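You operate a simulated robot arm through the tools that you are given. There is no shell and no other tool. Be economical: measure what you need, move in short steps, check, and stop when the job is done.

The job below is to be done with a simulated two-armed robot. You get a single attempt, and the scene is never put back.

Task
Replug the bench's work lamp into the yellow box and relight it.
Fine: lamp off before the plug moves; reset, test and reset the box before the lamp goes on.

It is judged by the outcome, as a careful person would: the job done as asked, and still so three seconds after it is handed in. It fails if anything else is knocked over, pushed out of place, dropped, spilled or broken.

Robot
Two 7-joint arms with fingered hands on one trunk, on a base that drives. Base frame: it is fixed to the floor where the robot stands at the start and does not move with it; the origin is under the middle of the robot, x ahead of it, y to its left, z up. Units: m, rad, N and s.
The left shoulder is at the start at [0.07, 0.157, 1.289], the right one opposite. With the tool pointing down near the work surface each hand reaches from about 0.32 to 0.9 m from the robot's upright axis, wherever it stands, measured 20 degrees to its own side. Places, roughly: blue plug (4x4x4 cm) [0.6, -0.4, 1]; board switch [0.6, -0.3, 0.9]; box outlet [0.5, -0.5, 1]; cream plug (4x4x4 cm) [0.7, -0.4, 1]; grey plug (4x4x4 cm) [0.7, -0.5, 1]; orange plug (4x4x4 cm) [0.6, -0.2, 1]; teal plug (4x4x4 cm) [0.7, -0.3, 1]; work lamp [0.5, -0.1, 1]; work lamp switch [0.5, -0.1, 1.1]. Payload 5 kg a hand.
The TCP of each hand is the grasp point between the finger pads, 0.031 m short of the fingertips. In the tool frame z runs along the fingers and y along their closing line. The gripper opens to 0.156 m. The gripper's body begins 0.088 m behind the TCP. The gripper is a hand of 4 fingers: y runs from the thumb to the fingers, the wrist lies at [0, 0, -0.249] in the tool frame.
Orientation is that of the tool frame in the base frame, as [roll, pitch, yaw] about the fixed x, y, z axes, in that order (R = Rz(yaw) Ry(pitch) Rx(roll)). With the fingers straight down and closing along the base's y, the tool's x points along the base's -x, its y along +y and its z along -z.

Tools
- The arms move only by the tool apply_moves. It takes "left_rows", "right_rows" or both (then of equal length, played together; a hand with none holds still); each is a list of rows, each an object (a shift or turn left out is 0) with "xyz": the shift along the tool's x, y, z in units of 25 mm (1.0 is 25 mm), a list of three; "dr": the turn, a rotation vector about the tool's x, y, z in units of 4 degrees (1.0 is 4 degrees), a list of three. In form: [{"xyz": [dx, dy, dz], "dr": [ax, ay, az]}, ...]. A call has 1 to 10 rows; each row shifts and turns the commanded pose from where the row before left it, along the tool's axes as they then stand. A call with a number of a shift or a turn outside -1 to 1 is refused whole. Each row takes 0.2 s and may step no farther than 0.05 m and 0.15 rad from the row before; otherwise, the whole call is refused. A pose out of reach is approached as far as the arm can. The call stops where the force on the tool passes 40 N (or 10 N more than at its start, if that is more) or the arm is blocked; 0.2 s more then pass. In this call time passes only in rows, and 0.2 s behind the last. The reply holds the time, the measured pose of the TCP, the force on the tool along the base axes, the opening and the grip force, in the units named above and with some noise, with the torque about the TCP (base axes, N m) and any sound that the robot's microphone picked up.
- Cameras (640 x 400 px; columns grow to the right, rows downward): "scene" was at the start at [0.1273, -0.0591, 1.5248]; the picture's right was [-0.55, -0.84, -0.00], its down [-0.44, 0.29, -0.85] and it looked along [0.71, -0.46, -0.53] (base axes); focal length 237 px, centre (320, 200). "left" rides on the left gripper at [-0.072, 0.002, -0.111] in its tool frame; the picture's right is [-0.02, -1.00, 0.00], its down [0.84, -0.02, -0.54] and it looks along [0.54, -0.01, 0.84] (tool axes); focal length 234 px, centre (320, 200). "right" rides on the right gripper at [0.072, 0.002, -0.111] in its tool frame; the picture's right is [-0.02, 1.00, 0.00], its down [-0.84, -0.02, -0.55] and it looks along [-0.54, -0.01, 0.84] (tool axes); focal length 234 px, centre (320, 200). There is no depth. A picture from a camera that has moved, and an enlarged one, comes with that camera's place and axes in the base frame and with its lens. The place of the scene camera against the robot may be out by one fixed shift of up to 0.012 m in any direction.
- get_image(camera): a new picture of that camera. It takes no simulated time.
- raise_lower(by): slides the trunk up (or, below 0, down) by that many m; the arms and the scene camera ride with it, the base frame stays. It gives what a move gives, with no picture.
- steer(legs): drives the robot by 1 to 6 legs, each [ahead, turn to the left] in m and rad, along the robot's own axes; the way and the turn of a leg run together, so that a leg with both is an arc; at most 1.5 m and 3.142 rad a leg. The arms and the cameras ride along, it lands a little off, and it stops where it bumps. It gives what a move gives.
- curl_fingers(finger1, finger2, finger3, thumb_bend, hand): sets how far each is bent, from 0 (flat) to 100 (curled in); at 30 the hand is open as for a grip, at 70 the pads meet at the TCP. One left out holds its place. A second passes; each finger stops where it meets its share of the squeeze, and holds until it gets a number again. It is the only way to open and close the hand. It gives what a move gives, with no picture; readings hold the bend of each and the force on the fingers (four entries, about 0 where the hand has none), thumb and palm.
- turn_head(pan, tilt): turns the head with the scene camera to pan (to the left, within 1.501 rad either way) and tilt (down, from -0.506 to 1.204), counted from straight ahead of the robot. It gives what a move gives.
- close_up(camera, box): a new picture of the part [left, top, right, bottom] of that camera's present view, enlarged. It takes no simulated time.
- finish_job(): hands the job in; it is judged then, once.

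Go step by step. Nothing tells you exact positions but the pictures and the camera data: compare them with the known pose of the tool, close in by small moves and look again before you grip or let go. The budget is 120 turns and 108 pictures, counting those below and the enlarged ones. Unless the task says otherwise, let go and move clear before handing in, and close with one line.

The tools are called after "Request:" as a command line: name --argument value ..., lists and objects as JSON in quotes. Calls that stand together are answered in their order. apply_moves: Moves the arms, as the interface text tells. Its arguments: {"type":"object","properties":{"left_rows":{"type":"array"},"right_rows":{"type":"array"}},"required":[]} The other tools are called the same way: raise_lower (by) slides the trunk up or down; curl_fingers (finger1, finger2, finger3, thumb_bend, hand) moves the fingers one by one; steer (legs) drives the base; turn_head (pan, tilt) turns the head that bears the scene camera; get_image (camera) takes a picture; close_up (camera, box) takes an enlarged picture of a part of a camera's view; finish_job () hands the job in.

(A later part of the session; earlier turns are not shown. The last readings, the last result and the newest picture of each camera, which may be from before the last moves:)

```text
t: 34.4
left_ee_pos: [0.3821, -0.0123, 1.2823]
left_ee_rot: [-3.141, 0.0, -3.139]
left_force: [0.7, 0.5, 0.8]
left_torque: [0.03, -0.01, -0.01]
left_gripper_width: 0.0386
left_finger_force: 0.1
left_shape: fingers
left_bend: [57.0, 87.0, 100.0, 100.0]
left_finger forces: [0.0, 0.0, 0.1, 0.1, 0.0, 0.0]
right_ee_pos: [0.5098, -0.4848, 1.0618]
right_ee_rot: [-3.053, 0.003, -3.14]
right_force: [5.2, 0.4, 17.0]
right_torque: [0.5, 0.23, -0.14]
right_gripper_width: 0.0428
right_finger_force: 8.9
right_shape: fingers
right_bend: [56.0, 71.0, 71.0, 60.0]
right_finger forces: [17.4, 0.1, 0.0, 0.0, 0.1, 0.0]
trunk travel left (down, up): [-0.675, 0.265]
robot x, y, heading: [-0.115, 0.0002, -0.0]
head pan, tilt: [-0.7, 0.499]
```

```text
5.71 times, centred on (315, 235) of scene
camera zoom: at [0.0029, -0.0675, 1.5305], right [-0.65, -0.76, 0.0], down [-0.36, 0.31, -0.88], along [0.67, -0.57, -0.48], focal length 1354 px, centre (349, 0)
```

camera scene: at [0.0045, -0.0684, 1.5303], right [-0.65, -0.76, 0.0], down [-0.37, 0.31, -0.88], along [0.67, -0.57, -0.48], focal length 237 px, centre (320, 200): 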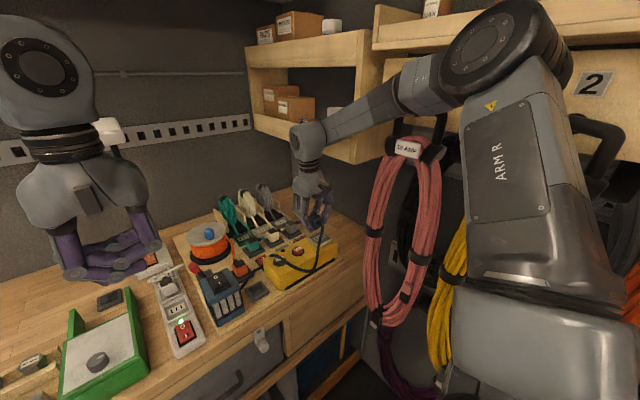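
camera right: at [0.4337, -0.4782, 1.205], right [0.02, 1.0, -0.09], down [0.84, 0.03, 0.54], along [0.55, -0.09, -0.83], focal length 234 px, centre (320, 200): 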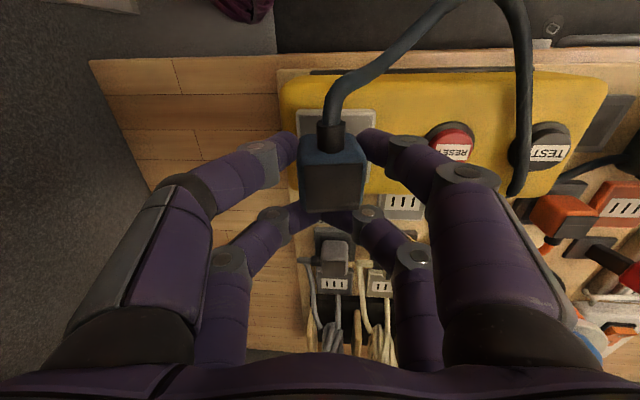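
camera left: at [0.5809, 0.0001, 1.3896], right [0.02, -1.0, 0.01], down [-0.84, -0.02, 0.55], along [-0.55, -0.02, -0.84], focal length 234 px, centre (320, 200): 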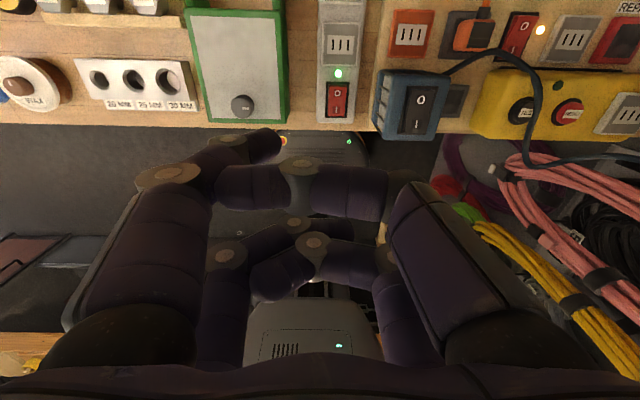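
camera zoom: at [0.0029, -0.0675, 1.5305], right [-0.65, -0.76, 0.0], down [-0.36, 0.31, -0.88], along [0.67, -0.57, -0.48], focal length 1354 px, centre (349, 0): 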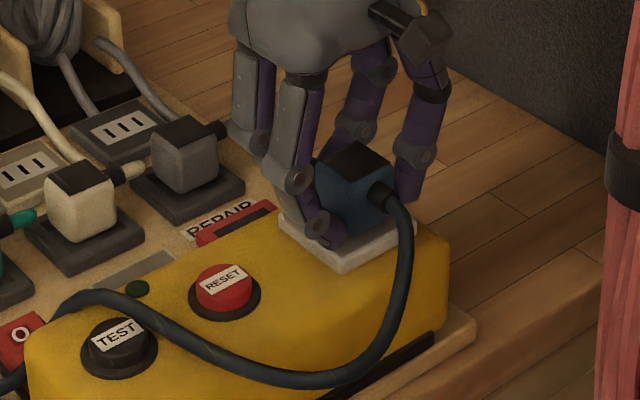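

The plug slipped ~9 mm to the right when eased and now stands flat on the outlet plate. I open a bit, rise 1 cm, shift forward so the front pair is centred on the plug, and look.

Request:
curl_fingers --hand "right" --finger1 50 --thumb_bend 54

Request:
apply_moves --right_rows '[{"xyz": [0, 0, -0.25]}, {"xyz": [-0.35, -0.1, -0.15]}, {"xyz": [-0.35, -0.1, 0]}, {"xyz": [0, 0, 0]}]'

Request:
close_up --camera "right" --box '[240, 80, 400, 230]'

Request:
close_up --camera "scene" --box '[280, 200, 350, 270]'

```text
t: 35.4
left_ee_pos: [0.383, -0.0134, 1.2824]
left_ee_rot: [-3.142, -0.002, -3.139]
left_force: [-0.2, -0.5, -0.5]
left_torque: [0.0, -0.01, -0.02]
left_gripper_width: 0.0388
left_finger_force: 0.0
left_shape: fingers
left_bend: [57.0, 87.0, 100.0, 100.0]
left_finger forces: [0.0, 0.0, 0.0, 0.0, 0.0, 0.0]
right_ee_pos: [0.5093, -0.4846, 1.0606]
right_ee_rot: [-3.056, -0.001, 3.141]
right_force: [3.0, -1.1, 12.2]
right_torque: [0.25, 0.15, -0.07]
right_gripper_width: 0.0558
right_finger_force: 5.5
right_shape: fingers
right_bend: [53.0, 71.0, 71.0, 54.0]
right_finger forces: [11.5, 0.0, 0.0, 0.1, 0.0, 0.1]
trunk travel left (down, up): [-0.675, 0.265]
robot x, y, heading: [-0.1176, -0.0003, -0.003]
head pan, tilt: [-0.7, 0.499]
```

```text
t: 36.4
left_ee_pos: [0.384, -0.0145, 1.2815]
left_ee_rot: [-3.141, 0.0, -3.14]
left_force: [-0.2, 0.1, 0.2]
left_torque: [0.0, 0.01, -0.01]
left_gripper_width: 0.0386
left_finger_force: 0.0
left_shape: fingers
left_bend: [57.0, 87.0, 100.0, 100.0]
left_finger forces: [0.0, 0.0, 0.0, 0.0, 0.0, 0.1]
right_ee_pos: [0.5285, -0.4906, 1.069]
right_ee_rot: [-3.054, -0.001, 3.141]
right_force: [0.1, -0.6, 0.2]
right_torque: [0.03, 0.01, 0.01]
right_gripper_width: 0.0723
right_finger_force: 0.2
right_shape: fingers
right_bend: [50.0, 71.0, 71.0, 54.0]
right_finger forces: [0.1, 0.0, 0.1, 0.0, 0.1, 0.0]
trunk travel left (down, up): [-0.675, 0.265]
robot x, y, heading: [-0.1197, -0.0006, -0.007]
head pan, tilt: [-0.7, 0.499]
```

```text
2.67 times, centred on (320, 155) of right
camera zoom: at [0.4566, -0.4795, 1.1792], right [0.02, 1.0, -0.09], down [0.84, 0.03, 0.54], along [0.55, -0.09, -0.83], focal length 624 px, centre (320, 320)
```

zoom: 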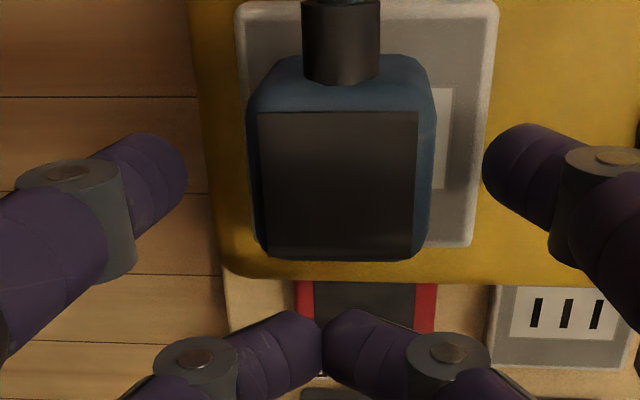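

```text
5.71 times, centred on (315, 235) of scene
camera zoom: at [0.0038, -0.0695, 1.5303], right [-0.65, -0.76, 0.0], down [-0.37, 0.31, -0.88], along [0.67, -0.57, -0.48], focal length 1354 px, centre (349, 0)
```

zoom: 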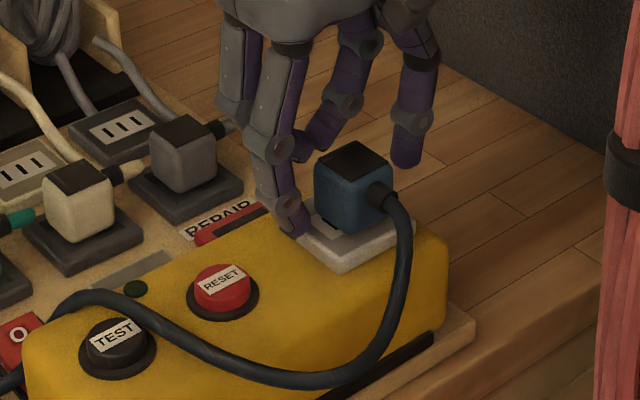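

The plug stands upright on the plate, 5 mm right of the slots, and the front pair now straddles its middle. I close that pair.

Request:
curl_fingers --hand "right" --finger1 72 --thumb_bend 72

Request:
close_up --camera "right" --box '[240, 80, 400, 230]'

Request:
close_up --camera "scene" --box '[280, 200, 350, 270]'

```text
t: 37.4
left_ee_pos: [0.385, -0.0145, 1.2813]
left_ee_rot: [3.141, -0.001, -3.141]
left_force: [-0.1, -0.5, 0.4]
left_torque: [0.02, 0.01, -0.02]
left_gripper_width: 0.0387
left_finger_force: 0.0
left_shape: fingers
left_bend: [57.0, 87.0, 100.0, 100.0]
left_finger forces: [0.0, 0.1, 0.0, 0.0, 0.0, 0.0]
right_ee_pos: [0.5281, -0.4902, 1.068]
right_ee_rot: [-3.055, 0.003, -3.141]
right_force: [0.2, 0.1, 1.6]
right_torque: [-0.02, 0.04, 0.02]
right_gripper_width: 0.0368
right_finger_force: 9.6
right_shape: fingers
right_bend: [57.0, 71.0, 71.0, 68.0]
right_finger forces: [9.7, 0.1, 0.0, 0.0, 10.0, 0.0]
trunk travel left (down, up): [-0.675, 0.265]
robot x, y, heading: [-0.1164, 0.0023, -0.005]
head pan, tilt: [-0.7, 0.499]
```

```text
2.67 times, centred on (320, 155) of right
camera zoom: at [0.4568, -0.4795, 1.1794], right [0.02, 1.0, -0.09], down [0.84, 0.03, 0.55], along [0.55, -0.09, -0.83], focal length 624 px, centre (320, 320)
```

zoom: 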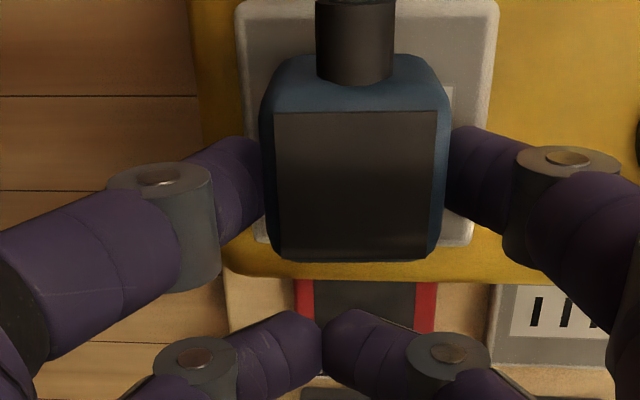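

```text
5.71 times, centred on (315, 235) of scene
camera zoom: at [0.0041, -0.0693, 1.5303], right [-0.65, -0.76, 0.0], down [-0.37, 0.31, -0.88], along [0.67, -0.57, -0.48], focal length 1354 px, centre (349, 0)
```

zoom: 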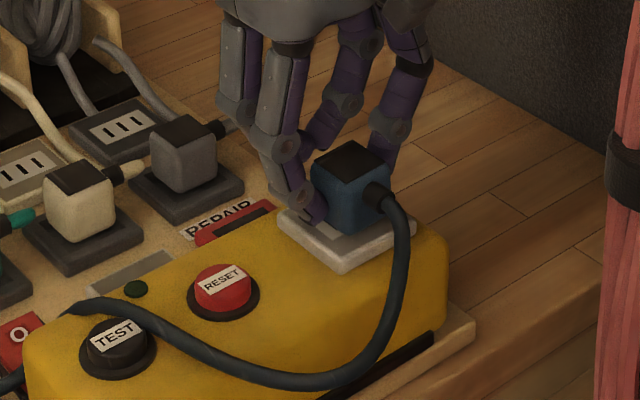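

Now gripped centrally and upright; it sits about 3 mm short in x and 1 mm in y of the slots. I hop it over and press down.

Request:
apply_moves --right_rows '[{"xyz": [0, 0, -0.12]}, {"xyz": [-0.11, 0.04, 0]}, {"xyz": [0, 0.01, 0.12]}, {"xyz": [0, 0.01, 0.12]}, {"xyz": [0, 0.01, 0.12]}, {"xyz": [0, 0.01, 0.12]}]'

Request:
close_up --camera "right" --box '[240, 80, 400, 230]'

```text
t: 38.8
left_ee_pos: [0.3825, -0.0134, 1.283]
left_ee_rot: [3.141, 0.001, -3.14]
left_force: [0.4, 0.2, 0.3]
left_torque: [0.05, -0.02, 0.0]
left_gripper_width: 0.0387
left_finger_force: 0.0
left_shape: fingers
left_bend: [57.0, 87.0, 100.0, 100.0]
left_finger forces: [0.0, 0.0, 0.0, 0.0, 0.0, 0.0]
right_ee_pos: [0.5308, -0.4891, 1.0638]
right_ee_rot: [-3.052, 0.004, 3.141]
right_force: [1.2, -2.6, 19.7]
right_torque: [0.1, 0.44, 0.05]
right_gripper_width: 0.0372
right_finger_force: 12.8
right_shape: fingers
right_bend: [56.0, 71.0, 71.0, 68.0]
right_finger forces: [11.8, 0.0, 0.0, 0.1, 14.6, 0.0]
trunk travel left (down, up): [-0.675, 0.265]
robot x, y, heading: [-0.1174, -0.0024, -0.001]
head pan, tilt: [-0.7, 0.499]
```

```text
2.67 times, centred on (320, 155) of right
camera zoom: at [0.4589, -0.4778, 1.1728], right [0.02, 1.0, -0.09], down [0.84, 0.03, 0.55], along [0.55, -0.09, -0.83], focal length 624 px, centre (320, 320)
```

zoom: 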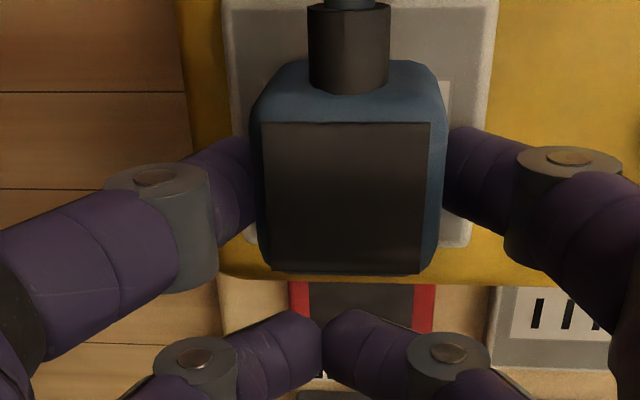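

19.7 N and no snap yet. I zoom from the scene camera to judge the plug's placement on the plate.

Request:
close_up --camera "scene" --box '[298, 212, 338, 242]'

Request:
close_up --camera "right" --box '[280, 60, 380, 160]'

```text
13.33 times, centred on (318, 227) of scene
camera zoom: at [0.0021, -0.068, 1.5307], right [-0.65, -0.76, 0.0], down [-0.36, 0.31, -0.88], along [0.67, -0.57, -0.48], focal length 3159 px, centre (347, -160)
```

zoom: 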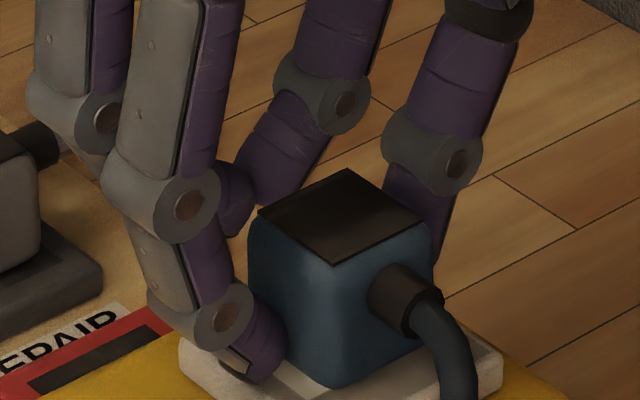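

```text
4.00 times, centred on (330, 110) of right
camera zoom: at [0.4589, -0.4778, 1.1728], right [0.02, 1.0, -0.09], down [0.84, 0.03, 0.55], along [0.55, -0.09, -0.83], focal length 937 px, centre (280, 560)
```

zoom: 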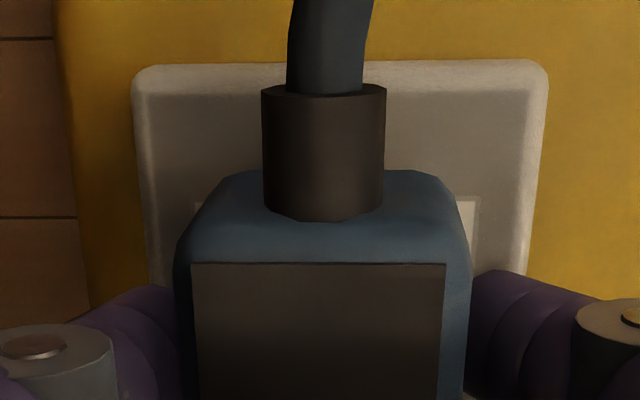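

Alignment on the plate matches how it sat in the old socket. I press further down.

Request:
apply_moves --right_rows '[{"xyz": [0, 0.01, 0.15]}, {"xyz": [0, 0.01, 0.15]}]'

Request:
close_up --camera "scene" --box '[298, 212, 338, 242]'

```text
t: 39.4
left_ee_pos: [0.3809, -0.0134, 1.2824]
left_ee_rot: [-3.141, 0.002, -3.14]
left_force: [0.6, -0.5, 0.4]
left_torque: [0.02, 0.02, -0.01]
left_gripper_width: 0.0388
left_finger_force: 0.1
left_shape: fingers
left_bend: [57.0, 87.0, 100.0, 100.0]
left_finger forces: [0.1, 0.1, 0.1, 0.1, 0.0, 0.0]
right_ee_pos: [0.5328, -0.4872, 1.0619]
right_ee_rot: [-3.055, 0.014, -3.139]
right_force: [-6.7, 3.0, 24.6]
right_torque: [0.76, 0.86, 0.1]
right_gripper_width: 0.0368
right_finger_force: 20.7
right_shape: fingers
right_bend: [55.0, 71.0, 71.0, 68.0]
right_finger forces: [30.0, 0.0, 0.0, 0.0, 11.6, 0.1]
trunk travel left (down, up): [-0.675, 0.265]
robot x, y, heading: [-0.1197, 0.0013, -0.004]
head pan, tilt: [-0.7, 0.499]
stopped in row 2 (right hand): the force on the tool passed its limit at 42 N (the readings are from after the stop); the commanded pose is now the measured one
```

```text
13.33 times, centred on (318, 227) of scene
camera zoom: at [0.0012, -0.0679, 1.5305], right [-0.65, -0.76, 0.0], down [-0.36, 0.31, -0.88], along [0.67, -0.57, -0.48], focal length 3159 px, centre (347, -160)
```

zoom: 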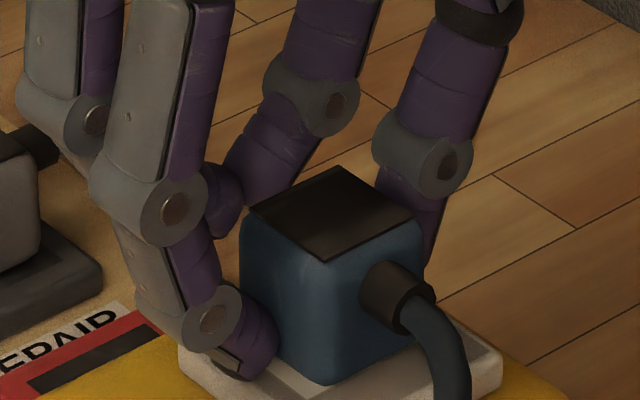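

Fingertips bottom out on the plate before the plug seats. I regrip higher on the plug (tips ~1 cm above the plate).

Request:
curl_fingers --hand "right" --finger1 51 --thumb_bend 62

Request:
apply_moves --right_rows '[{"xyz": [0.05, 0, -0.3]}, {"xyz": [0, 0, -0.25]}, {"xyz": [0, 0, 0]}]'

Request:
curl_fingers --hand "right" --finger1 72 --thumb_bend 72

Request:
close_up --camera "scene" --box '[298, 212, 338, 242]'

Request:
close_up --camera "right" --box '[260, 60, 400, 180]'

```text
t: 40.4
left_ee_pos: [0.3824, -0.0111, 1.2826]
left_ee_rot: [-3.139, 0.004, -3.141]
left_force: [0.0, 0.1, 0.0]
left_torque: [0.04, -0.01, -0.02]
left_gripper_width: 0.0387
left_finger_force: 0.1
left_shape: fingers
left_bend: [57.0, 87.0, 100.0, 100.0]
left_finger forces: [0.1, 0.0, 0.0, 0.0, 0.0, 0.0]
right_ee_pos: [0.5339, -0.4871, 1.0611]
right_ee_rot: [-3.052, 0.01, -3.139]
right_force: [2.4, 1.8, 21.0]
right_torque: [0.73, 0.45, -0.13]
right_gripper_width: 0.042
right_finger_force: 11.4
right_shape: fingers
right_bend: [71.0, 71.0, 71.0, 62.0]
right_finger forces: [21.7, 0.0, 0.0, 0.0, 0.1, 0.0]
trunk travel left (down, up): [-0.675, 0.265]
robot x, y, heading: [-0.118, -0.0008, -0.003]
head pan, tilt: [-0.7, 0.499]
```

```text
t: 41.2
left_ee_pos: [0.3852, -0.0127, 1.2803]
left_ee_rot: [-3.141, -0.002, -3.14]
left_force: [0.4, 0.1, -0.2]
left_torque: [0.0, 0.0, -0.03]
left_gripper_width: 0.0389
left_finger_force: 0.0
left_shape: fingers
left_bend: [57.0, 87.0, 100.0, 100.0]
left_finger forces: [0.1, 0.0, 0.0, 0.0, 0.1, 0.0]
right_ee_pos: [0.5326, -0.4881, 1.0697]
right_ee_rot: [-3.054, 0.006, -3.14]
right_force: [-0.3, 0.5, 0.1]
right_torque: [-0.04, 0.0, 0.01]
right_gripper_width: 0.055
right_finger_force: 0.2
right_shape: fingers
right_bend: [51.0, 71.0, 71.0, 62.0]
right_finger forces: [0.0, 0.0, 0.0, 0.0, 0.0, 0.0]
trunk travel left (down, up): [-0.675, 0.265]
robot x, y, heading: [-0.1209, -0.0023, -0.005]
head pan, tilt: [-0.7, 0.499]
```

```text
t: 42.2
left_ee_pos: [0.3844, -0.0137, 1.2811]
left_ee_rot: [-3.141, 0.001, -3.141]
left_force: [-0.6, 0.9, -0.4]
left_torque: [-0.01, -0.03, 0.0]
left_gripper_width: 0.0388
left_finger_force: 0.0
left_shape: fingers
left_bend: [57.0, 87.0, 100.0, 100.0]
left_finger forces: [0.0, 0.0, 0.0, 0.1, 0.1, 0.0]
right_ee_pos: [0.5324, -0.4873, 1.0712]
right_ee_rot: [-3.054, 0.007, -3.139]
right_force: [0.0, -0.7, -0.5]
right_torque: [0.02, -0.06, 0.01]
right_gripper_width: 0.0373
right_finger_force: 8.2
right_shape: fingers
right_bend: [55.0, 71.0, 71.0, 69.0]
right_finger forces: [7.8, 0.0, 0.0, 0.0, 7.7, 0.0]
trunk travel left (down, up): [-0.675, 0.265]
robot x, y, heading: [-0.1167, -0.0025, -0.001]
head pan, tilt: [-0.7, 0.499]
```

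```text
13.33 times, centred on (318, 227) of scene
camera zoom: at [0.0044, -0.0691, 1.5303], right [-0.65, -0.76, 0.0], down [-0.37, 0.31, -0.88], along [0.67, -0.57, -0.48], focal length 3159 px, centre (347, -160)
```

zoom: 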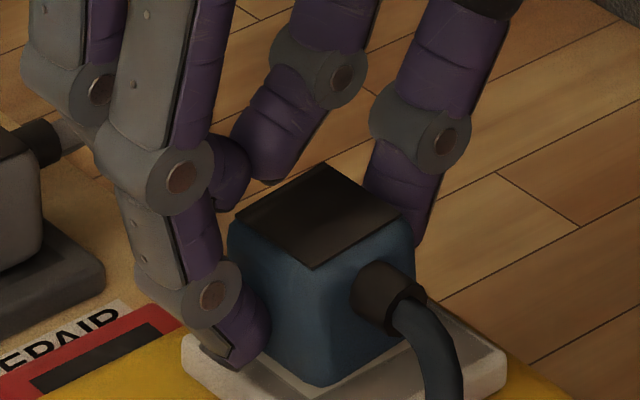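

```text
3.33 times, centred on (330, 120) of right
camera zoom: at [0.4604, -0.4772, 1.18], right [0.02, 1.0, -0.09], down [0.83, 0.03, 0.55], along [0.55, -0.08, -0.83], focal length 781 px, centre (287, 467)
```

zoom: 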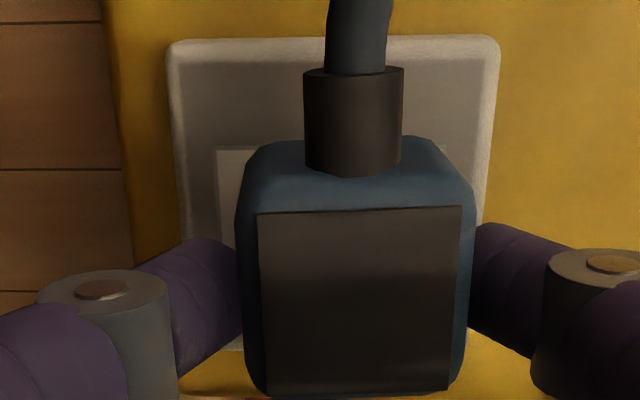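

From this view the plug is ~3 mm too far forward and ~3 mm too far left of the slots. I hop it back accordingly and press.

Request:
apply_moves --right_rows '[{"xyz": [0, 0, -0.12]}, {"xyz": [0.13, -0.12, 0]}, {"xyz": [0, 0.01, 0.12]}, {"xyz": [0, 0.0, 0.08]}, {"xyz": [0, 0, 0]}]'

Request:
close_up --camera "right" --box '[260, 60, 400, 180]'

```text
t: 43.4
left_ee_pos: [0.3838, -0.0131, 1.2828]
left_ee_rot: [3.141, 0.0, -3.138]
left_force: [-0.1, -0.4, -0.5]
left_torque: [0.01, -0.01, 0.0]
left_gripper_width: 0.0387
left_finger_force: 0.1
left_shape: fingers
left_bend: [57.0, 87.0, 100.0, 100.0]
left_finger forces: [0.0, 0.0, 0.0, 0.0, 0.0, 0.0]
right_ee_pos: [0.5306, -0.49, 1.0696]
right_ee_rot: [-3.054, 0.009, -3.139]
right_force: [-0.5, -0.1, 4.3]
right_torque: [0.09, 0.09, -0.01]
right_gripper_width: 0.0373
right_finger_force: 8.2
right_shape: fingers
right_bend: [55.0, 71.0, 71.0, 69.0]
right_finger forces: [8.4, 0.1, 0.0, 0.0, 8.9, 0.0]
trunk travel left (down, up): [-0.675, 0.265]
robot x, y, heading: [-0.116, -0.002, -0.002]
head pan, tilt: [-0.7, 0.499]
```

```text
3.33 times, centred on (330, 120) of right
camera zoom: at [0.4571, -0.4797, 1.1786], right [0.02, 1.0, -0.09], down [0.83, 0.03, 0.55], along [0.55, -0.08, -0.83], focal length 781 px, centre (287, 467)
```

zoom: 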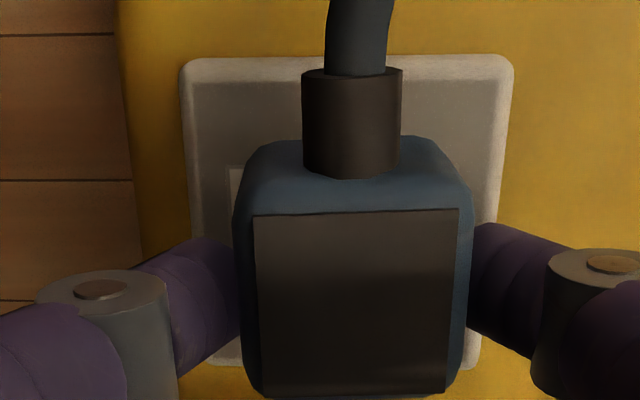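

Alignment now matches the original seating. I press down.

Request:
apply_moves --right_rows '[{"xyz": [0, 0.01, 0.1]}, {"xyz": [0, 0.01, 0.1]}, {"xyz": [0, 0.01, 0.1]}, {"xyz": [0, 0, 0]}]'

Request:
close_up --camera "right" --box '[260, 60, 400, 180]'

```text
t: 44.4
left_ee_pos: [0.3833, -0.0128, 1.2829]
left_ee_rot: [-3.14, 0.002, -3.141]
left_force: [0.2, -0.2, -0.2]
left_torque: [0.0, 0.0, -0.03]
left_gripper_width: 0.0388
left_finger_force: 0.1
left_shape: fingers
left_bend: [57.0, 87.0, 100.0, 100.0]
left_finger forces: [0.0, 0.0, 0.0, 0.1, 0.1, 0.1]
right_ee_pos: [0.5284, -0.49, 1.0628]
right_ee_rot: [-3.054, 0.013, -3.14]
right_force: [3.5, -3.1, 19.7]
right_torque: [0.26, 0.33, -0.01]
right_gripper_width: 0.0376
right_finger_force: 13.4
right_shape: fingers
right_bend: [55.0, 71.0, 71.0, 69.0]
right_finger forces: [13.7, 0.0, 0.1, 0.0, 12.9, 0.1]
trunk travel left (down, up): [-0.675, 0.265]
robot x, y, heading: [-0.1185, 0.0028, 0.004]
head pan, tilt: [-0.7, 0.499]
```

```text
3.33 times, centred on (330, 120) of right
camera zoom: at [0.4558, -0.4789, 1.1729], right [0.02, 1.0, -0.09], down [0.83, 0.03, 0.55], along [0.55, -0.09, -0.83], focal length 781 px, centre (287, 467)
```

zoom: 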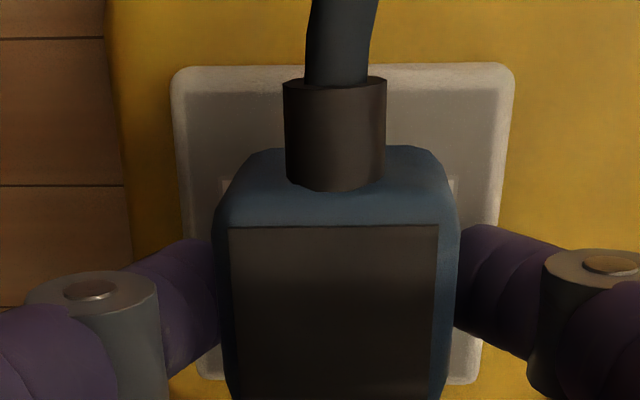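

Still well aligned with 19.7 N and no snap; I press a bit more.

Request:
apply_moves --right_rows '[{"xyz": [0, 0.01, 0.1]}, {"xyz": [0, 0.01, 0.1]}, {"xyz": [0, 0, 0]}]'

Request:
close_up --camera "right" --box '[260, 60, 400, 180]'

```text
t: 45.2
left_ee_pos: [0.3818, -0.0132, 1.2834]
left_ee_rot: [-3.141, 0.002, -3.14]
left_force: [0.0, 0.2, -0.6]
left_torque: [0.04, -0.01, -0.01]
left_gripper_width: 0.0384
left_finger_force: 0.0
left_shape: fingers
left_bend: [57.0, 87.0, 100.0, 100.0]
left_finger forces: [0.1, 0.0, 0.1, 0.0, 0.0, 0.0]
right_ee_pos: [0.5311, -0.4888, 1.0623]
right_ee_rot: [-3.057, 0.019, -3.14]
right_force: [-6.9, 2.0, 25.7]
right_torque: [0.84, 0.86, 0.13]
right_gripper_width: 0.0371
right_finger_force: 19.7
right_shape: fingers
right_bend: [54.0, 71.0, 71.0, 69.0]
right_finger forces: [29.8, 0.0, 0.0, 0.0, 10.2, 0.0]
trunk travel left (down, up): [-0.675, 0.265]
robot x, y, heading: [-0.1175, -0.0003, -0.002]
head pan, tilt: [-0.7, 0.499]
stopped in row 3 (right hand): the force on the tool passed its limit at 41 N (the readings are from after the stop); the commanded pose is now the measured one
```

```text
3.33 times, centred on (330, 120) of right
camera zoom: at [0.4568, -0.4779, 1.1714], right [0.02, 1.0, -0.09], down [0.83, 0.03, 0.56], along [0.56, -0.08, -0.82], focal length 781 px, centre (287, 467)
```

zoom: 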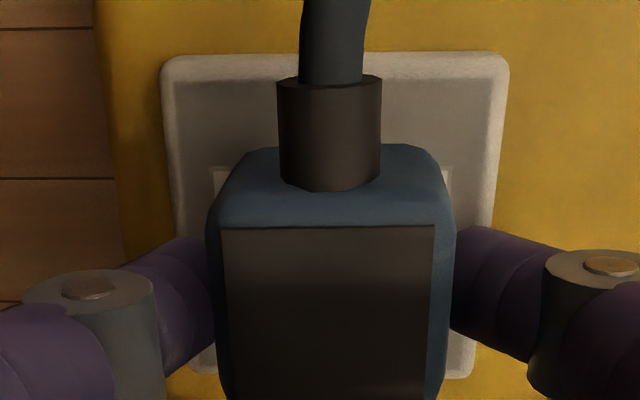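

The grip slips before the plug seats, so I'll push it from above with a closed hand. First I unload the fingers, set the plug back exactly, and check.

Request:
apply_moves --right_rows '[{"xyz": [0, 0, -0.3]}, {"xyz": [0.06, -0.04, -0.05]}, {"xyz": [0, 0.01, 0.1]}, {"xyz": [0, 0, 0.06]}, {"xyz": [0, 0, 0]}]'

Request:
close_up --camera "right" --box '[260, 60, 400, 180]'

```text
t: 46.4
left_ee_pos: [0.384, -0.0136, 1.2819]
left_ee_rot: [-3.141, 0.0, -3.139]
left_force: [-0.1, -0.1, -0.5]
left_torque: [0.0, 0.04, 0.0]
left_gripper_width: 0.0388
left_finger_force: 0.1
left_shape: fingers
left_bend: [57.0, 87.0, 100.0, 100.0]
left_finger forces: [0.0, 0.0, 0.0, 0.0, 0.0, 0.0]
right_ee_pos: [0.5289, -0.491, 1.065]
right_ee_rot: [-3.055, 0.011, -3.14]
right_force: [-0.8, -0.5, 7.8]
right_torque: [0.14, 0.23, 0.07]
right_gripper_width: 0.0372
right_finger_force: 9.7
right_shape: fingers
right_bend: [55.0, 71.0, 71.0, 69.0]
right_finger forces: [9.7, 0.0, 0.1, 0.0, 10.1, 0.0]
trunk travel left (down, up): [-0.675, 0.265]
robot x, y, heading: [-0.1216, -0.0028, -0.006]
head pan, tilt: [-0.7, 0.499]
```

```text
3.33 times, centred on (330, 120) of right
camera zoom: at [0.4567, -0.4792, 1.1733], right [0.02, 1.0, -0.09], down [0.83, 0.03, 0.56], along [0.56, -0.08, -0.83], focal length 781 px, centre (287, 467)
```

zoom: 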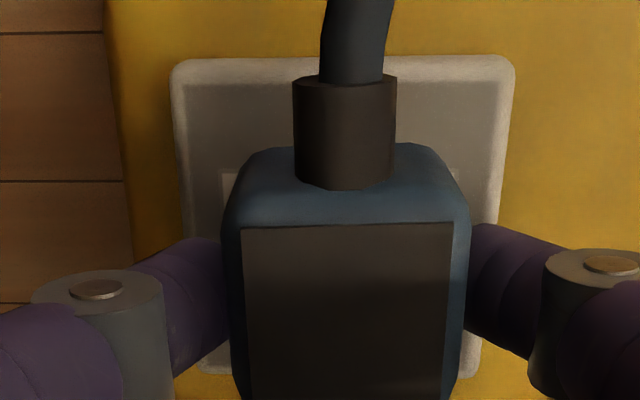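

Balanced grip, plug placed within ~1 mm. I release both fingers together and check it stays.

Request:
curl_fingers --hand "right" --finger1 44 --thumb_bend 56

Request:
close_up --camera "right" --box '[260, 60, 400, 180]'

```text
t: 47.4
left_ee_pos: [0.3849, -0.0135, 1.2807]
left_ee_rot: [-3.14, -0.001, -3.14]
left_force: [0.1, -0.6, -0.5]
left_torque: [0.01, -0.04, -0.02]
left_gripper_width: 0.0387
left_finger_force: 0.1
left_shape: fingers
left_bend: [57.0, 87.0, 100.0, 100.0]
left_finger forces: [0.0, 0.0, 0.1, 0.0, 0.0, 0.0]
right_ee_pos: [0.5301, -0.4908, 1.0633]
right_ee_rot: [-3.057, 0.013, -3.141]
right_force: [-1.3, -0.7, -0.4]
right_torque: [0.01, -0.03, 0.01]
right_gripper_width: 0.0805
right_finger_force: 0.1
right_shape: fingers
right_bend: [44.0, 71.0, 71.0, 56.0]
right_finger forces: [0.0, 0.0, 0.1, 0.1, 0.0, 0.0]
trunk travel left (down, up): [-0.675, 0.265]
robot x, y, heading: [-0.1208, -0.0002, -0.0]
head pan, tilt: [-0.7, 0.499]
```

```text
3.33 times, centred on (330, 120) of right
camera zoom: at [0.4576, -0.4794, 1.1722], right [0.02, 1.0, -0.09], down [0.83, 0.03, 0.55], along [0.55, -0.08, -0.83], focal length 781 px, centre (287, 467)
```

zoom: 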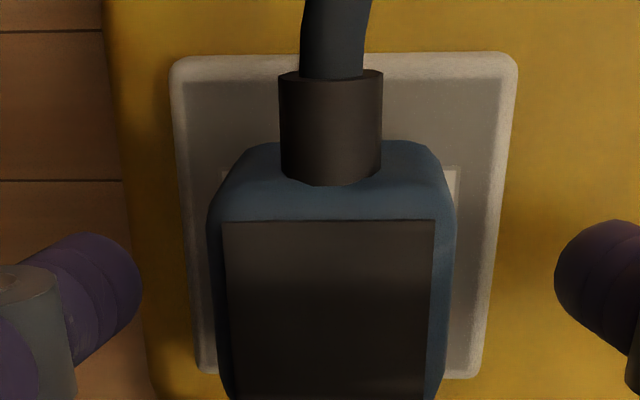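

The plug now stands upright and centred on the slots. I rise, close the hand to a fist of fingertips, and centre above it.

Request:
apply_moves --right_rows '[{"xyz": [0, 0, -0.8]}, {"xyz": [0, 0, -0.8]}, {"xyz": [0, 0, -0.5]}, {"xyz": [0.5, 0.2, 0]}, {"xyz": [0.38, 0.2, 0]}, {"xyz": [0, 0, 0]}]'

Request:
curl_fingers --hand "right" --finger1 70 --finger2 70 --finger3 70 --thumb_bend 70

Request:
get_image --camera "right"

Request:
close_up --camera "scene" --box '[260, 180, 360, 280]'

```text
t: 48.8
left_ee_pos: [0.3848, -0.0133, 1.2822]
left_ee_rot: [3.141, 0.0, -3.14]
left_force: [0.6, 0.6, 0.3]
left_torque: [0.02, 0.02, 0.0]
left_gripper_width: 0.0388
left_finger_force: 0.1
left_shape: fingers
left_bend: [57.0, 87.0, 100.0, 100.0]
left_finger forces: [0.0, 0.1, 0.0, 0.0, 0.0, 0.0]
right_ee_pos: [0.5076, -0.4757, 1.1139]
right_ee_rot: [-3.057, 0.011, -3.14]
right_force: [0.7, -0.8, -1.0]
right_torque: [0.0, 0.01, 0.03]
right_gripper_width: 0.0803
right_finger_force: 0.0
right_shape: fingers
right_bend: [44.0, 71.0, 71.0, 56.0]
right_finger forces: [0.0, 0.1, 0.1, 0.0, 0.0, 0.0]
trunk travel left (down, up): [-0.675, 0.265]
robot x, y, heading: [-0.1155, 0.0018, 0.001]
head pan, tilt: [-0.7, 0.499]
```

```text
t: 49.8
left_ee_pos: [0.3848, -0.0138, 1.2821]
left_ee_rot: [-3.141, 0.0, -3.141]
left_force: [0.5, -0.9, -0.2]
left_torque: [0.0, -0.01, 0.0]
left_gripper_width: 0.0389
left_finger_force: 0.0
left_shape: fingers
left_bend: [57.0, 87.0, 100.0, 100.0]
left_finger forces: [0.1, 0.1, 0.1, 0.0, 0.0, 0.0]
right_ee_pos: [0.5072, -0.4757, 1.1139]
right_ee_rot: [-3.057, 0.012, -3.139]
right_force: [0.5, 0.3, -0.2]
right_torque: [0.02, 0.01, -0.03]
right_gripper_width: 0.0048
right_finger_force: 0.1
right_shape: fingers
right_bend: [70.0, 70.0, 70.0, 70.0]
right_finger forces: [0.1, 0.0, 0.1, 0.0, 0.0, 0.1]
trunk travel left (down, up): [-0.675, 0.265]
robot x, y, heading: [-0.1142, -0.0011, -0.004]
head pan, tilt: [-0.7, 0.499]
```

```text
27 pictures are left
camera right: at [0.4347, -0.4654, 1.2235], right [0.02, 1.0, -0.09], down [0.83, 0.03, 0.55], along [0.55, -0.08, -0.83], focal length 234 px, centre (320, 200)
```

right: 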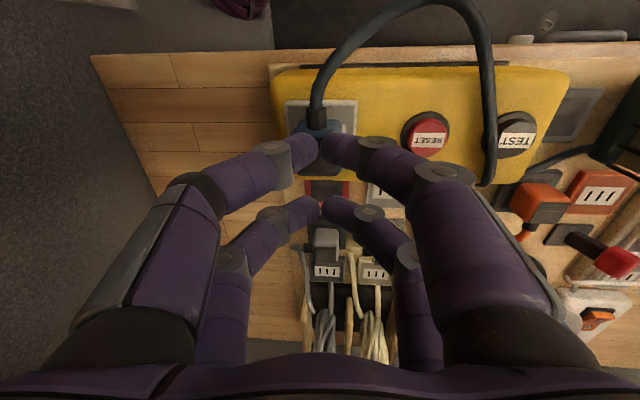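

```text
4.00 times, centred on (310, 230) of scene
camera zoom: at [0.0043, -0.0691, 1.5303], right [-0.65, -0.76, 0.0], down [-0.37, 0.31, -0.88], along [0.67, -0.57, -0.48], focal length 948 px, centre (360, 80)
```

zoom: 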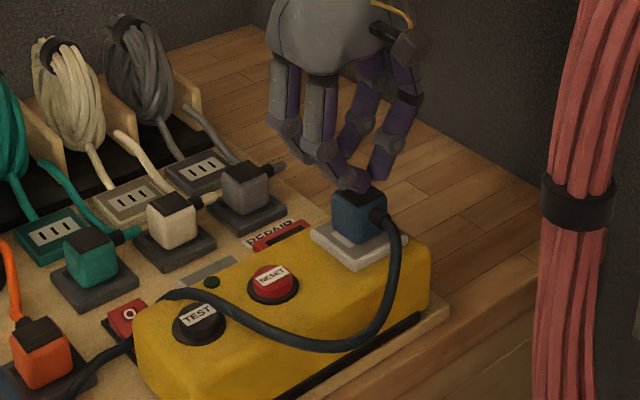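

The fist's tips are ~3 cm above the plug's top; I shift 5 mm right and press straight down until it seats or force stops me.

Request:
apply_moves --right_rows '[{"xyz": [0, -0.17, 0.4]}, {"xyz": [0, 0.03, 0.4]}, {"xyz": [0, 0.01, 0.15]}, {"xyz": [0, 0.01, 0.12]}, {"xyz": [0, 0.01, 0.12]}, {"xyz": [0, 0.01, 0.12]}, {"xyz": [0, 0.01, 0.12]}, {"xyz": [0, 0.01, 0.12]}]'

Request:
get_image --camera "right"

```text
t: 51.0
left_ee_pos: [0.3817, -0.0118, 1.2823]
left_ee_rot: [-3.139, 0.001, -3.141]
left_force: [0.2, -0.1, 0.1]
left_torque: [0.0, 0.04, 0.03]
left_gripper_width: 0.0387
left_finger_force: 0.0
left_shape: fingers
left_bend: [57.0, 87.0, 100.0, 100.0]
left_finger forces: [0.0, 0.0, 0.0, 0.0, 0.0, 0.0]
right_ee_pos: [0.509, -0.4821, 1.093]
right_ee_rot: [-3.05, 0.026, -3.139]
right_force: [-5.7, 2.2, 24.2]
right_torque: [-0.05, 0.73, -0.11]
right_gripper_width: 0.0011
right_finger_force: 14.4
right_shape: fingers
right_bend: [71.0, 70.0, 70.0, 71.0]
right_finger forces: [13.3, 0.0, 0.1, 0.0, 15.2, 0.1]
trunk travel left (down, up): [-0.675, 0.265]
robot x, y, heading: [-0.1216, 0.0036, -0.003]
head pan, tilt: [-0.7, 0.499]
stopped in row 6 (right hand): the force on the tool passed its limit at 43 N (the readings are from after the stop); the commanded pose is now the measured one
```

```text
25 pictures are left
camera right: at [0.4347, -0.47, 1.2011], right [0.02, 1.0, -0.09], down [0.82, 0.03, 0.57], along [0.57, -0.09, -0.82], focal length 234 px, centre (320, 200)
```

right: 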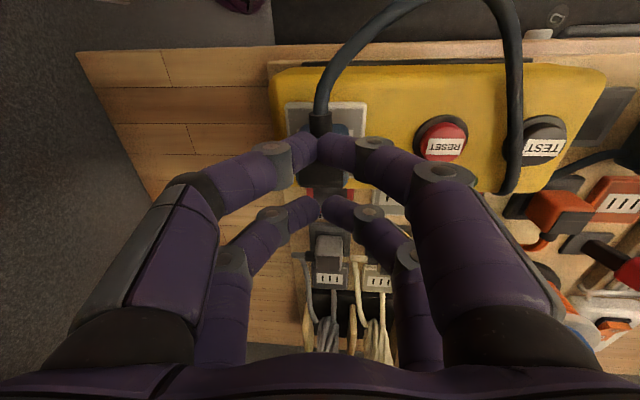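

No snap at 43 N: the plug's top seems ~8 mm high (pins standing on the plate), which also means I underestimated its x by ~2 mm. I lift, shift forward so the front pair is over the plug's centre, and look.

Request:
apply_moves --right_rows '[{"xyz": [0, 0, -0.5], "dr": [0, 0.3, 0]}, {"xyz": [-0.35, 0, -0.3]}, {"xyz": [-0.35, 0, 0]}, {"xyz": [0, 0, 0]}]'

Request:
close_up --camera "right" --box '[250, 60, 410, 200]'

Request:
close_up --camera "scene" --box '[298, 212, 338, 242]'

```text
t: 52.0
left_ee_pos: [0.3838, -0.0139, 1.2819]
left_ee_rot: [-3.141, -0.001, -3.14]
left_force: [0.4, -0.1, -0.3]
left_torque: [0.01, 0.0, 0.01]
left_gripper_width: 0.0387
left_finger_force: 0.1
left_shape: fingers
left_bend: [57.0, 87.0, 100.0, 100.0]
left_finger forces: [0.0, 0.1, 0.0, 0.1, 0.1, 0.1]
right_ee_pos: [0.5275, -0.4808, 1.11]
right_ee_rot: [-3.052, -0.002, 3.141]
right_force: [-1.0, 0.9, 1.3]
right_torque: [-0.02, -0.01, 0.0]
right_gripper_width: 0.0039
right_finger_force: 0.0
right_shape: fingers
right_bend: [70.0, 70.0, 70.0, 70.0]
right_finger forces: [0.1, 0.1, 0.1, 0.1, 0.1, 0.0]
trunk travel left (down, up): [-0.675, 0.265]
robot x, y, heading: [-0.1193, 0.0014, 0.0]
head pan, tilt: [-0.7, 0.499]
```

```text
2.86 times, centred on (330, 130) of right
camera zoom: at [0.4568, -0.4689, 1.2189], right [0.02, 1.0, -0.09], down [0.84, 0.03, 0.54], along [0.54, -0.09, -0.83], focal length 669 px, centre (291, 400)
```

zoom: 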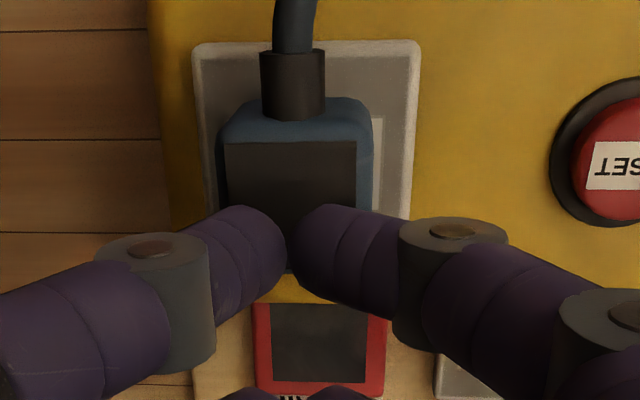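

```text
13.33 times, centred on (318, 227) of scene
camera zoom: at [0.0045, -0.0696, 1.5302], right [-0.65, -0.76, 0.0], down [-0.37, 0.31, -0.88], along [0.67, -0.57, -0.48], focal length 3159 px, centre (347, -160)
```

zoom: 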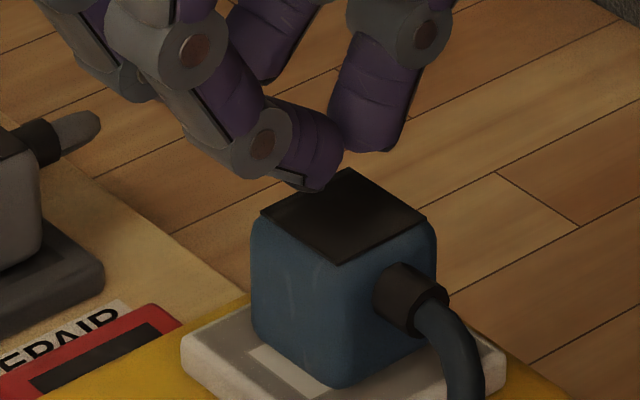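

The plug stands centred in y; whether it's 1–3 mm off in x is hard to tell. I press with the front pair on its centre and drag it in 1 mm steps forward, listening for the snap.

Request:
apply_moves --right_rows '[{"xyz": [0, 0.03, 0.4]}, {"xyz": [0, 0.01, 0.2]}, {"xyz": [0, 0.01, 0.1]}, {"xyz": [0, 0.0, 0.08]}, {"xyz": [0, 0, 0.05]}, {"xyz": [0, 0, 0]}]'

```text
t: 53.5
left_ee_pos: [0.3819, -0.0118, 1.2828]
left_ee_rot: [-3.139, 0.002, -3.14]
left_force: [-0.1, 0.3, 0.4]
left_torque: [0.0, -0.02, 0.03]
left_gripper_width: 0.0387
left_finger_force: 0.1
left_shape: fingers
left_bend: [57.0, 87.0, 100.0, 100.0]
left_finger forces: [0.1, 0.1, 0.1, 0.0, 0.0, 0.0]
right_ee_pos: [0.5261, -0.4799, 1.0933]
right_ee_rot: [-3.05, 0.006, -3.139]
right_force: [4.1, -3.3, 30.9]
right_torque: [-0.44, 0.59, 0.12]
right_gripper_width: 0.0022
right_finger_force: 15.9
right_shape: fingers
right_bend: [71.0, 70.0, 70.0, 70.0]
right_finger forces: [10.1, 0.0, 0.1, 0.0, 21.9, 0.1]
trunk travel left (down, up): [-0.675, 0.265]
robot x, y, heading: [-0.1137, -0.0028, -0.009]
head pan, tilt: [-0.7, 0.499]
```

31 N pressing centrally. Now drag forward in small steps.

Request:
apply_moves --right_rows '[{"xyz": [-0.05, 0, 0]}, {"xyz": [-0.05, 0, 0]}, {"xyz": [-0.05, 0, 0]}, {"xyz": [-0.05, 0, 0]}, {"xyz": [-0.05, 0, 0]}, {"xyz": [-0.05, 0, 0]}]'

Request:
close_up --camera "scene" --box '[298, 212, 338, 242]'

```text
t: 54.9
left_ee_pos: [0.3786, -0.0109, 1.2844]
left_ee_rot: [-3.139, 0.004, -3.139]
left_force: [-0.8, -0.3, 0.1]
left_torque: [0.02, -0.03, 0.03]
left_gripper_width: 0.0386
left_finger_force: 0.1
left_shape: fingers
left_bend: [57.0, 87.0, 100.0, 100.0]
left_finger forces: [0.1, 0.1, 0.0, 0.1, 0.0, 0.0]
right_ee_pos: [0.53, -0.48, 1.0919]
right_ee_rot: [-3.05, 0.005, -3.141]
right_force: [-8.0, -1.6, 38.4]
right_torque: [-0.34, 1.04, -0.02]
right_gripper_width: 0.0003
right_finger_force: 21.9
right_shape: fingers
right_bend: [72.0, 70.0, 70.0, 71.0]
right_finger forces: [14.7, 0.0, 0.0, 0.0, 30.0, 0.0]
trunk travel left (down, up): [-0.675, 0.265]
robot x, y, heading: [-0.1193, 0.0002, -0.004]
head pan, tilt: [-0.7, 0.499]
```

```text
13.33 times, centred on (318, 227) of scene
camera zoom: at [-0.0024, -0.066, 1.531], right [-0.65, -0.76, 0.0], down [-0.36, 0.31, -0.88], along [0.67, -0.57, -0.47], focal length 3159 px, centre (347, -160)
```

zoom: 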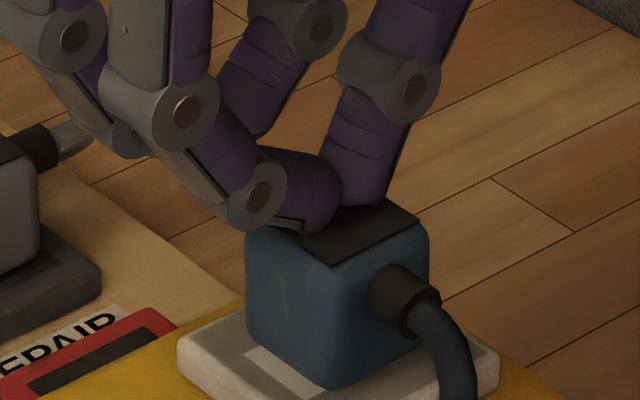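

The plug hasn't budged relative to the plate and geometry says it sits exactly like in its old socket, so it may in fact be seated. I'll test by pinching it and feeling for resistance; first I rise and open.

Request:
apply_moves --right_rows '[{"xyz": [0.1, 0, -0.6]}, {"xyz": [0, 0, -0.6]}, {"xyz": [0, 0, 0]}]'

Request:
curl_fingers --hand "right" --finger1 44 --thumb_bend 52

Request:
apply_moves --right_rows '[{"xyz": [0, -0.1, 0.6]}, {"xyz": [0, -0.1, 0.6]}, {"xyz": [0, 0, 0.5]}, {"xyz": [0, 0, 0.2]}, {"xyz": [0, 0, 0]}]'

Request:
close_up --camera "right" --box '[240, 60, 400, 200]'

```text
t: 55.6
left_ee_pos: [0.3851, -0.012, 1.2819]
left_ee_rot: [-3.141, 0.0, -3.139]
left_force: [0.5, -0.4, 0.1]
left_torque: [-0.02, 0.02, 0.0]
left_gripper_width: 0.0389
left_finger_force: 0.0
left_shape: fingers
left_bend: [57.0, 87.0, 100.0, 100.0]
left_finger forces: [0.1, 0.1, 0.1, 0.0, 0.1, 0.1]
right_ee_pos: [0.5298, -0.48, 1.1162]
right_ee_rot: [-3.051, -0.001, -3.14]
right_force: [-0.3, 0.4, 0.1]
right_torque: [0.0, 0.01, 0.04]
right_gripper_width: 0.0041
right_finger_force: 0.1
right_shape: fingers
right_bend: [70.0, 70.0, 70.0, 70.0]
right_finger forces: [0.0, 0.1, 0.1, 0.1, 0.0, 0.1]
trunk travel left (down, up): [-0.675, 0.265]
robot x, y, heading: [-0.1174, -0.0037, -0.0]
head pan, tilt: [-0.7, 0.499]
```

```text
t: 56.6
left_ee_pos: [0.3834, -0.013, 1.2824]
left_ee_rot: [-3.141, 0.0, -3.14]
left_force: [-1.0, -0.5, 0.5]
left_torque: [-0.02, -0.03, 0.0]
left_gripper_width: 0.039
left_finger_force: 0.0
left_shape: fingers
left_bend: [57.0, 87.0, 100.0, 100.0]
left_finger forces: [0.0, 0.1, 0.0, 0.1, 0.1, 0.0]
right_ee_pos: [0.5303, -0.4794, 1.1173]
right_ee_rot: [-3.053, 0.0, 3.141]
right_force: [0.1, 0.5, 0.3]
right_torque: [0.0, -0.01, -0.02]
right_gripper_width: 0.0884
right_finger_force: 0.1
right_shape: fingers
right_bend: [44.0, 70.0, 70.0, 52.0]
right_finger forces: [0.1, 0.0, 0.0, 0.1, 0.0, 0.0]
trunk travel left (down, up): [-0.675, 0.265]
robot x, y, heading: [-0.1162, 0.0017, 0.0]
head pan, tilt: [-0.7, 0.499]
```

```text
t: 57.9
left_ee_pos: [0.3837, -0.014, 1.2813]
left_ee_rot: [3.141, 0.001, -3.139]
left_force: [0.0, 1.1, 0.0]
left_torque: [0.0, -0.01, -0.01]
left_gripper_width: 0.0388
left_finger_force: 0.0
left_shape: fingers
left_bend: [57.0, 87.0, 100.0, 100.0]
left_finger forces: [0.0, 0.0, 0.1, 0.0, 0.0, 0.1]
right_ee_pos: [0.5323, -0.4871, 1.0712]
right_ee_rot: [-3.052, 0.0, 3.141]
right_force: [-0.2, -0.5, 0.4]
right_torque: [0.01, 0.01, 0.01]
right_gripper_width: 0.0883
right_finger_force: 0.1
right_shape: fingers
right_bend: [44.0, 70.0, 70.0, 52.0]
right_finger forces: [0.1, 0.0, 0.0, 0.0, 0.0, 0.0]
trunk travel left (down, up): [-0.675, 0.265]
robot x, y, heading: [-0.1165, 0.0003, 0.001]
head pan, tilt: [-0.7, 0.499]
```

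```text
2.86 times, centred on (320, 130) of right
camera zoom: at [0.4611, -0.4762, 1.181], right [0.02, 1.0, -0.09], down [0.84, 0.03, 0.54], along [0.54, -0.09, -0.83], focal length 669 px, centre (320, 400)
```

zoom: 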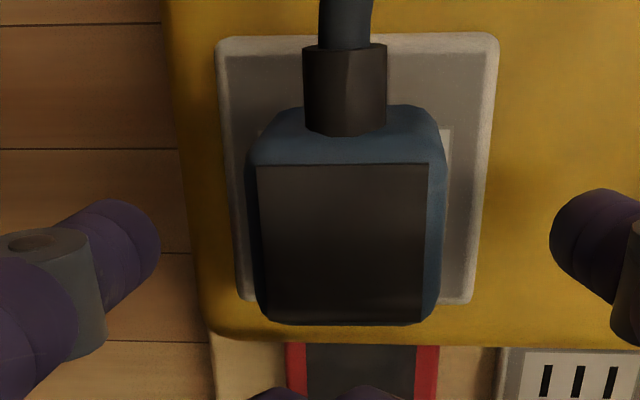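

Plug centred within ~1–2 mm. I pinch it and read the lateral force.

Request:
curl_fingers --hand "right" --finger1 72 --thumb_bend 72

Request:
apply_moves --right_rows '[{"xyz": [0, -0.1, 0]}, {"xyz": [0, -0.1, 0]}]'

Request:
close_up --camera "right" --box '[240, 60, 400, 200]'

```text
t: 58.9
left_ee_pos: [0.3841, -0.0136, 1.2814]
left_ee_rot: [-3.14, 0.002, -3.14]
left_force: [0.1, -0.5, 0.2]
left_torque: [0.0, -0.02, 0.01]
left_gripper_width: 0.0388
left_finger_force: 0.0
left_shape: fingers
left_bend: [57.0, 87.0, 100.0, 100.0]
left_finger forces: [0.0, 0.0, 0.1, 0.0, 0.0, 0.0]
right_ee_pos: [0.5324, -0.4876, 1.0703]
right_ee_rot: [-3.053, 0.001, -3.14]
right_force: [0.3, -0.8, 0.3]
right_torque: [0.03, 0.0, 0.01]
right_gripper_width: 0.0373
right_finger_force: 9.4
right_shape: fingers
right_bend: [56.0, 70.0, 70.0, 68.0]
right_finger forces: [9.2, 0.0, 0.0, 0.0, 9.5, 0.0]
trunk travel left (down, up): [-0.675, 0.265]
robot x, y, heading: [-0.1173, 0.0026, -0.005]
head pan, tilt: [-0.7, 0.499]
```

```text
t: 59.5
left_ee_pos: [0.384, -0.0129, 1.2815]
left_ee_rot: [-3.141, -0.001, -3.138]
left_force: [-0.7, -0.5, -0.1]
left_torque: [-0.01, -0.01, -0.01]
left_gripper_width: 0.0388
left_finger_force: 0.0
left_shape: fingers
left_bend: [57.0, 87.0, 100.0, 100.0]
left_finger forces: [0.1, 0.0, 0.0, 0.0, 0.0, 0.0]
right_ee_pos: [0.532, -0.4914, 1.071]
right_ee_rot: [-3.053, -0.002, -3.14]
right_force: [0.8, -0.6, -0.3]
right_torque: [-0.02, -0.05, 0.01]
right_gripper_width: 0.0371
right_finger_force: 8.3
right_shape: fingers
right_bend: [56.0, 70.0, 70.0, 68.0]
right_finger forces: [9.1, 0.1, 0.0, 0.0, 9.0, 0.0]
trunk travel left (down, up): [-0.675, 0.265]
robot x, y, heading: [-0.1179, 0.0032, -0.006]
head pan, tilt: [-0.7, 0.499]
```

```text
2.86 times, centred on (320, 130) of right
camera zoom: at [0.4611, -0.4803, 1.1817], right [0.02, 1.0, -0.09], down [0.84, 0.03, 0.54], along [0.54, -0.09, -0.83], focal length 669 px, centre (320, 400)
```

zoom: 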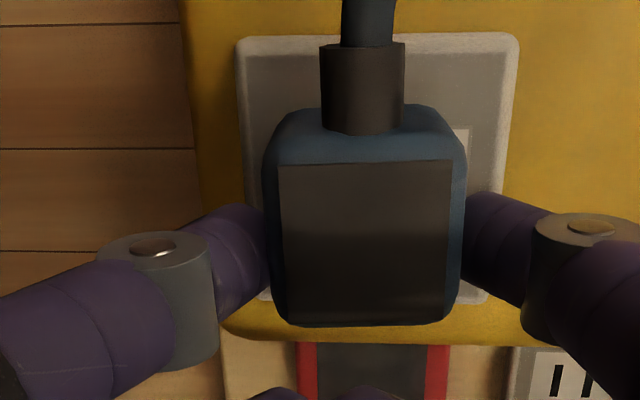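

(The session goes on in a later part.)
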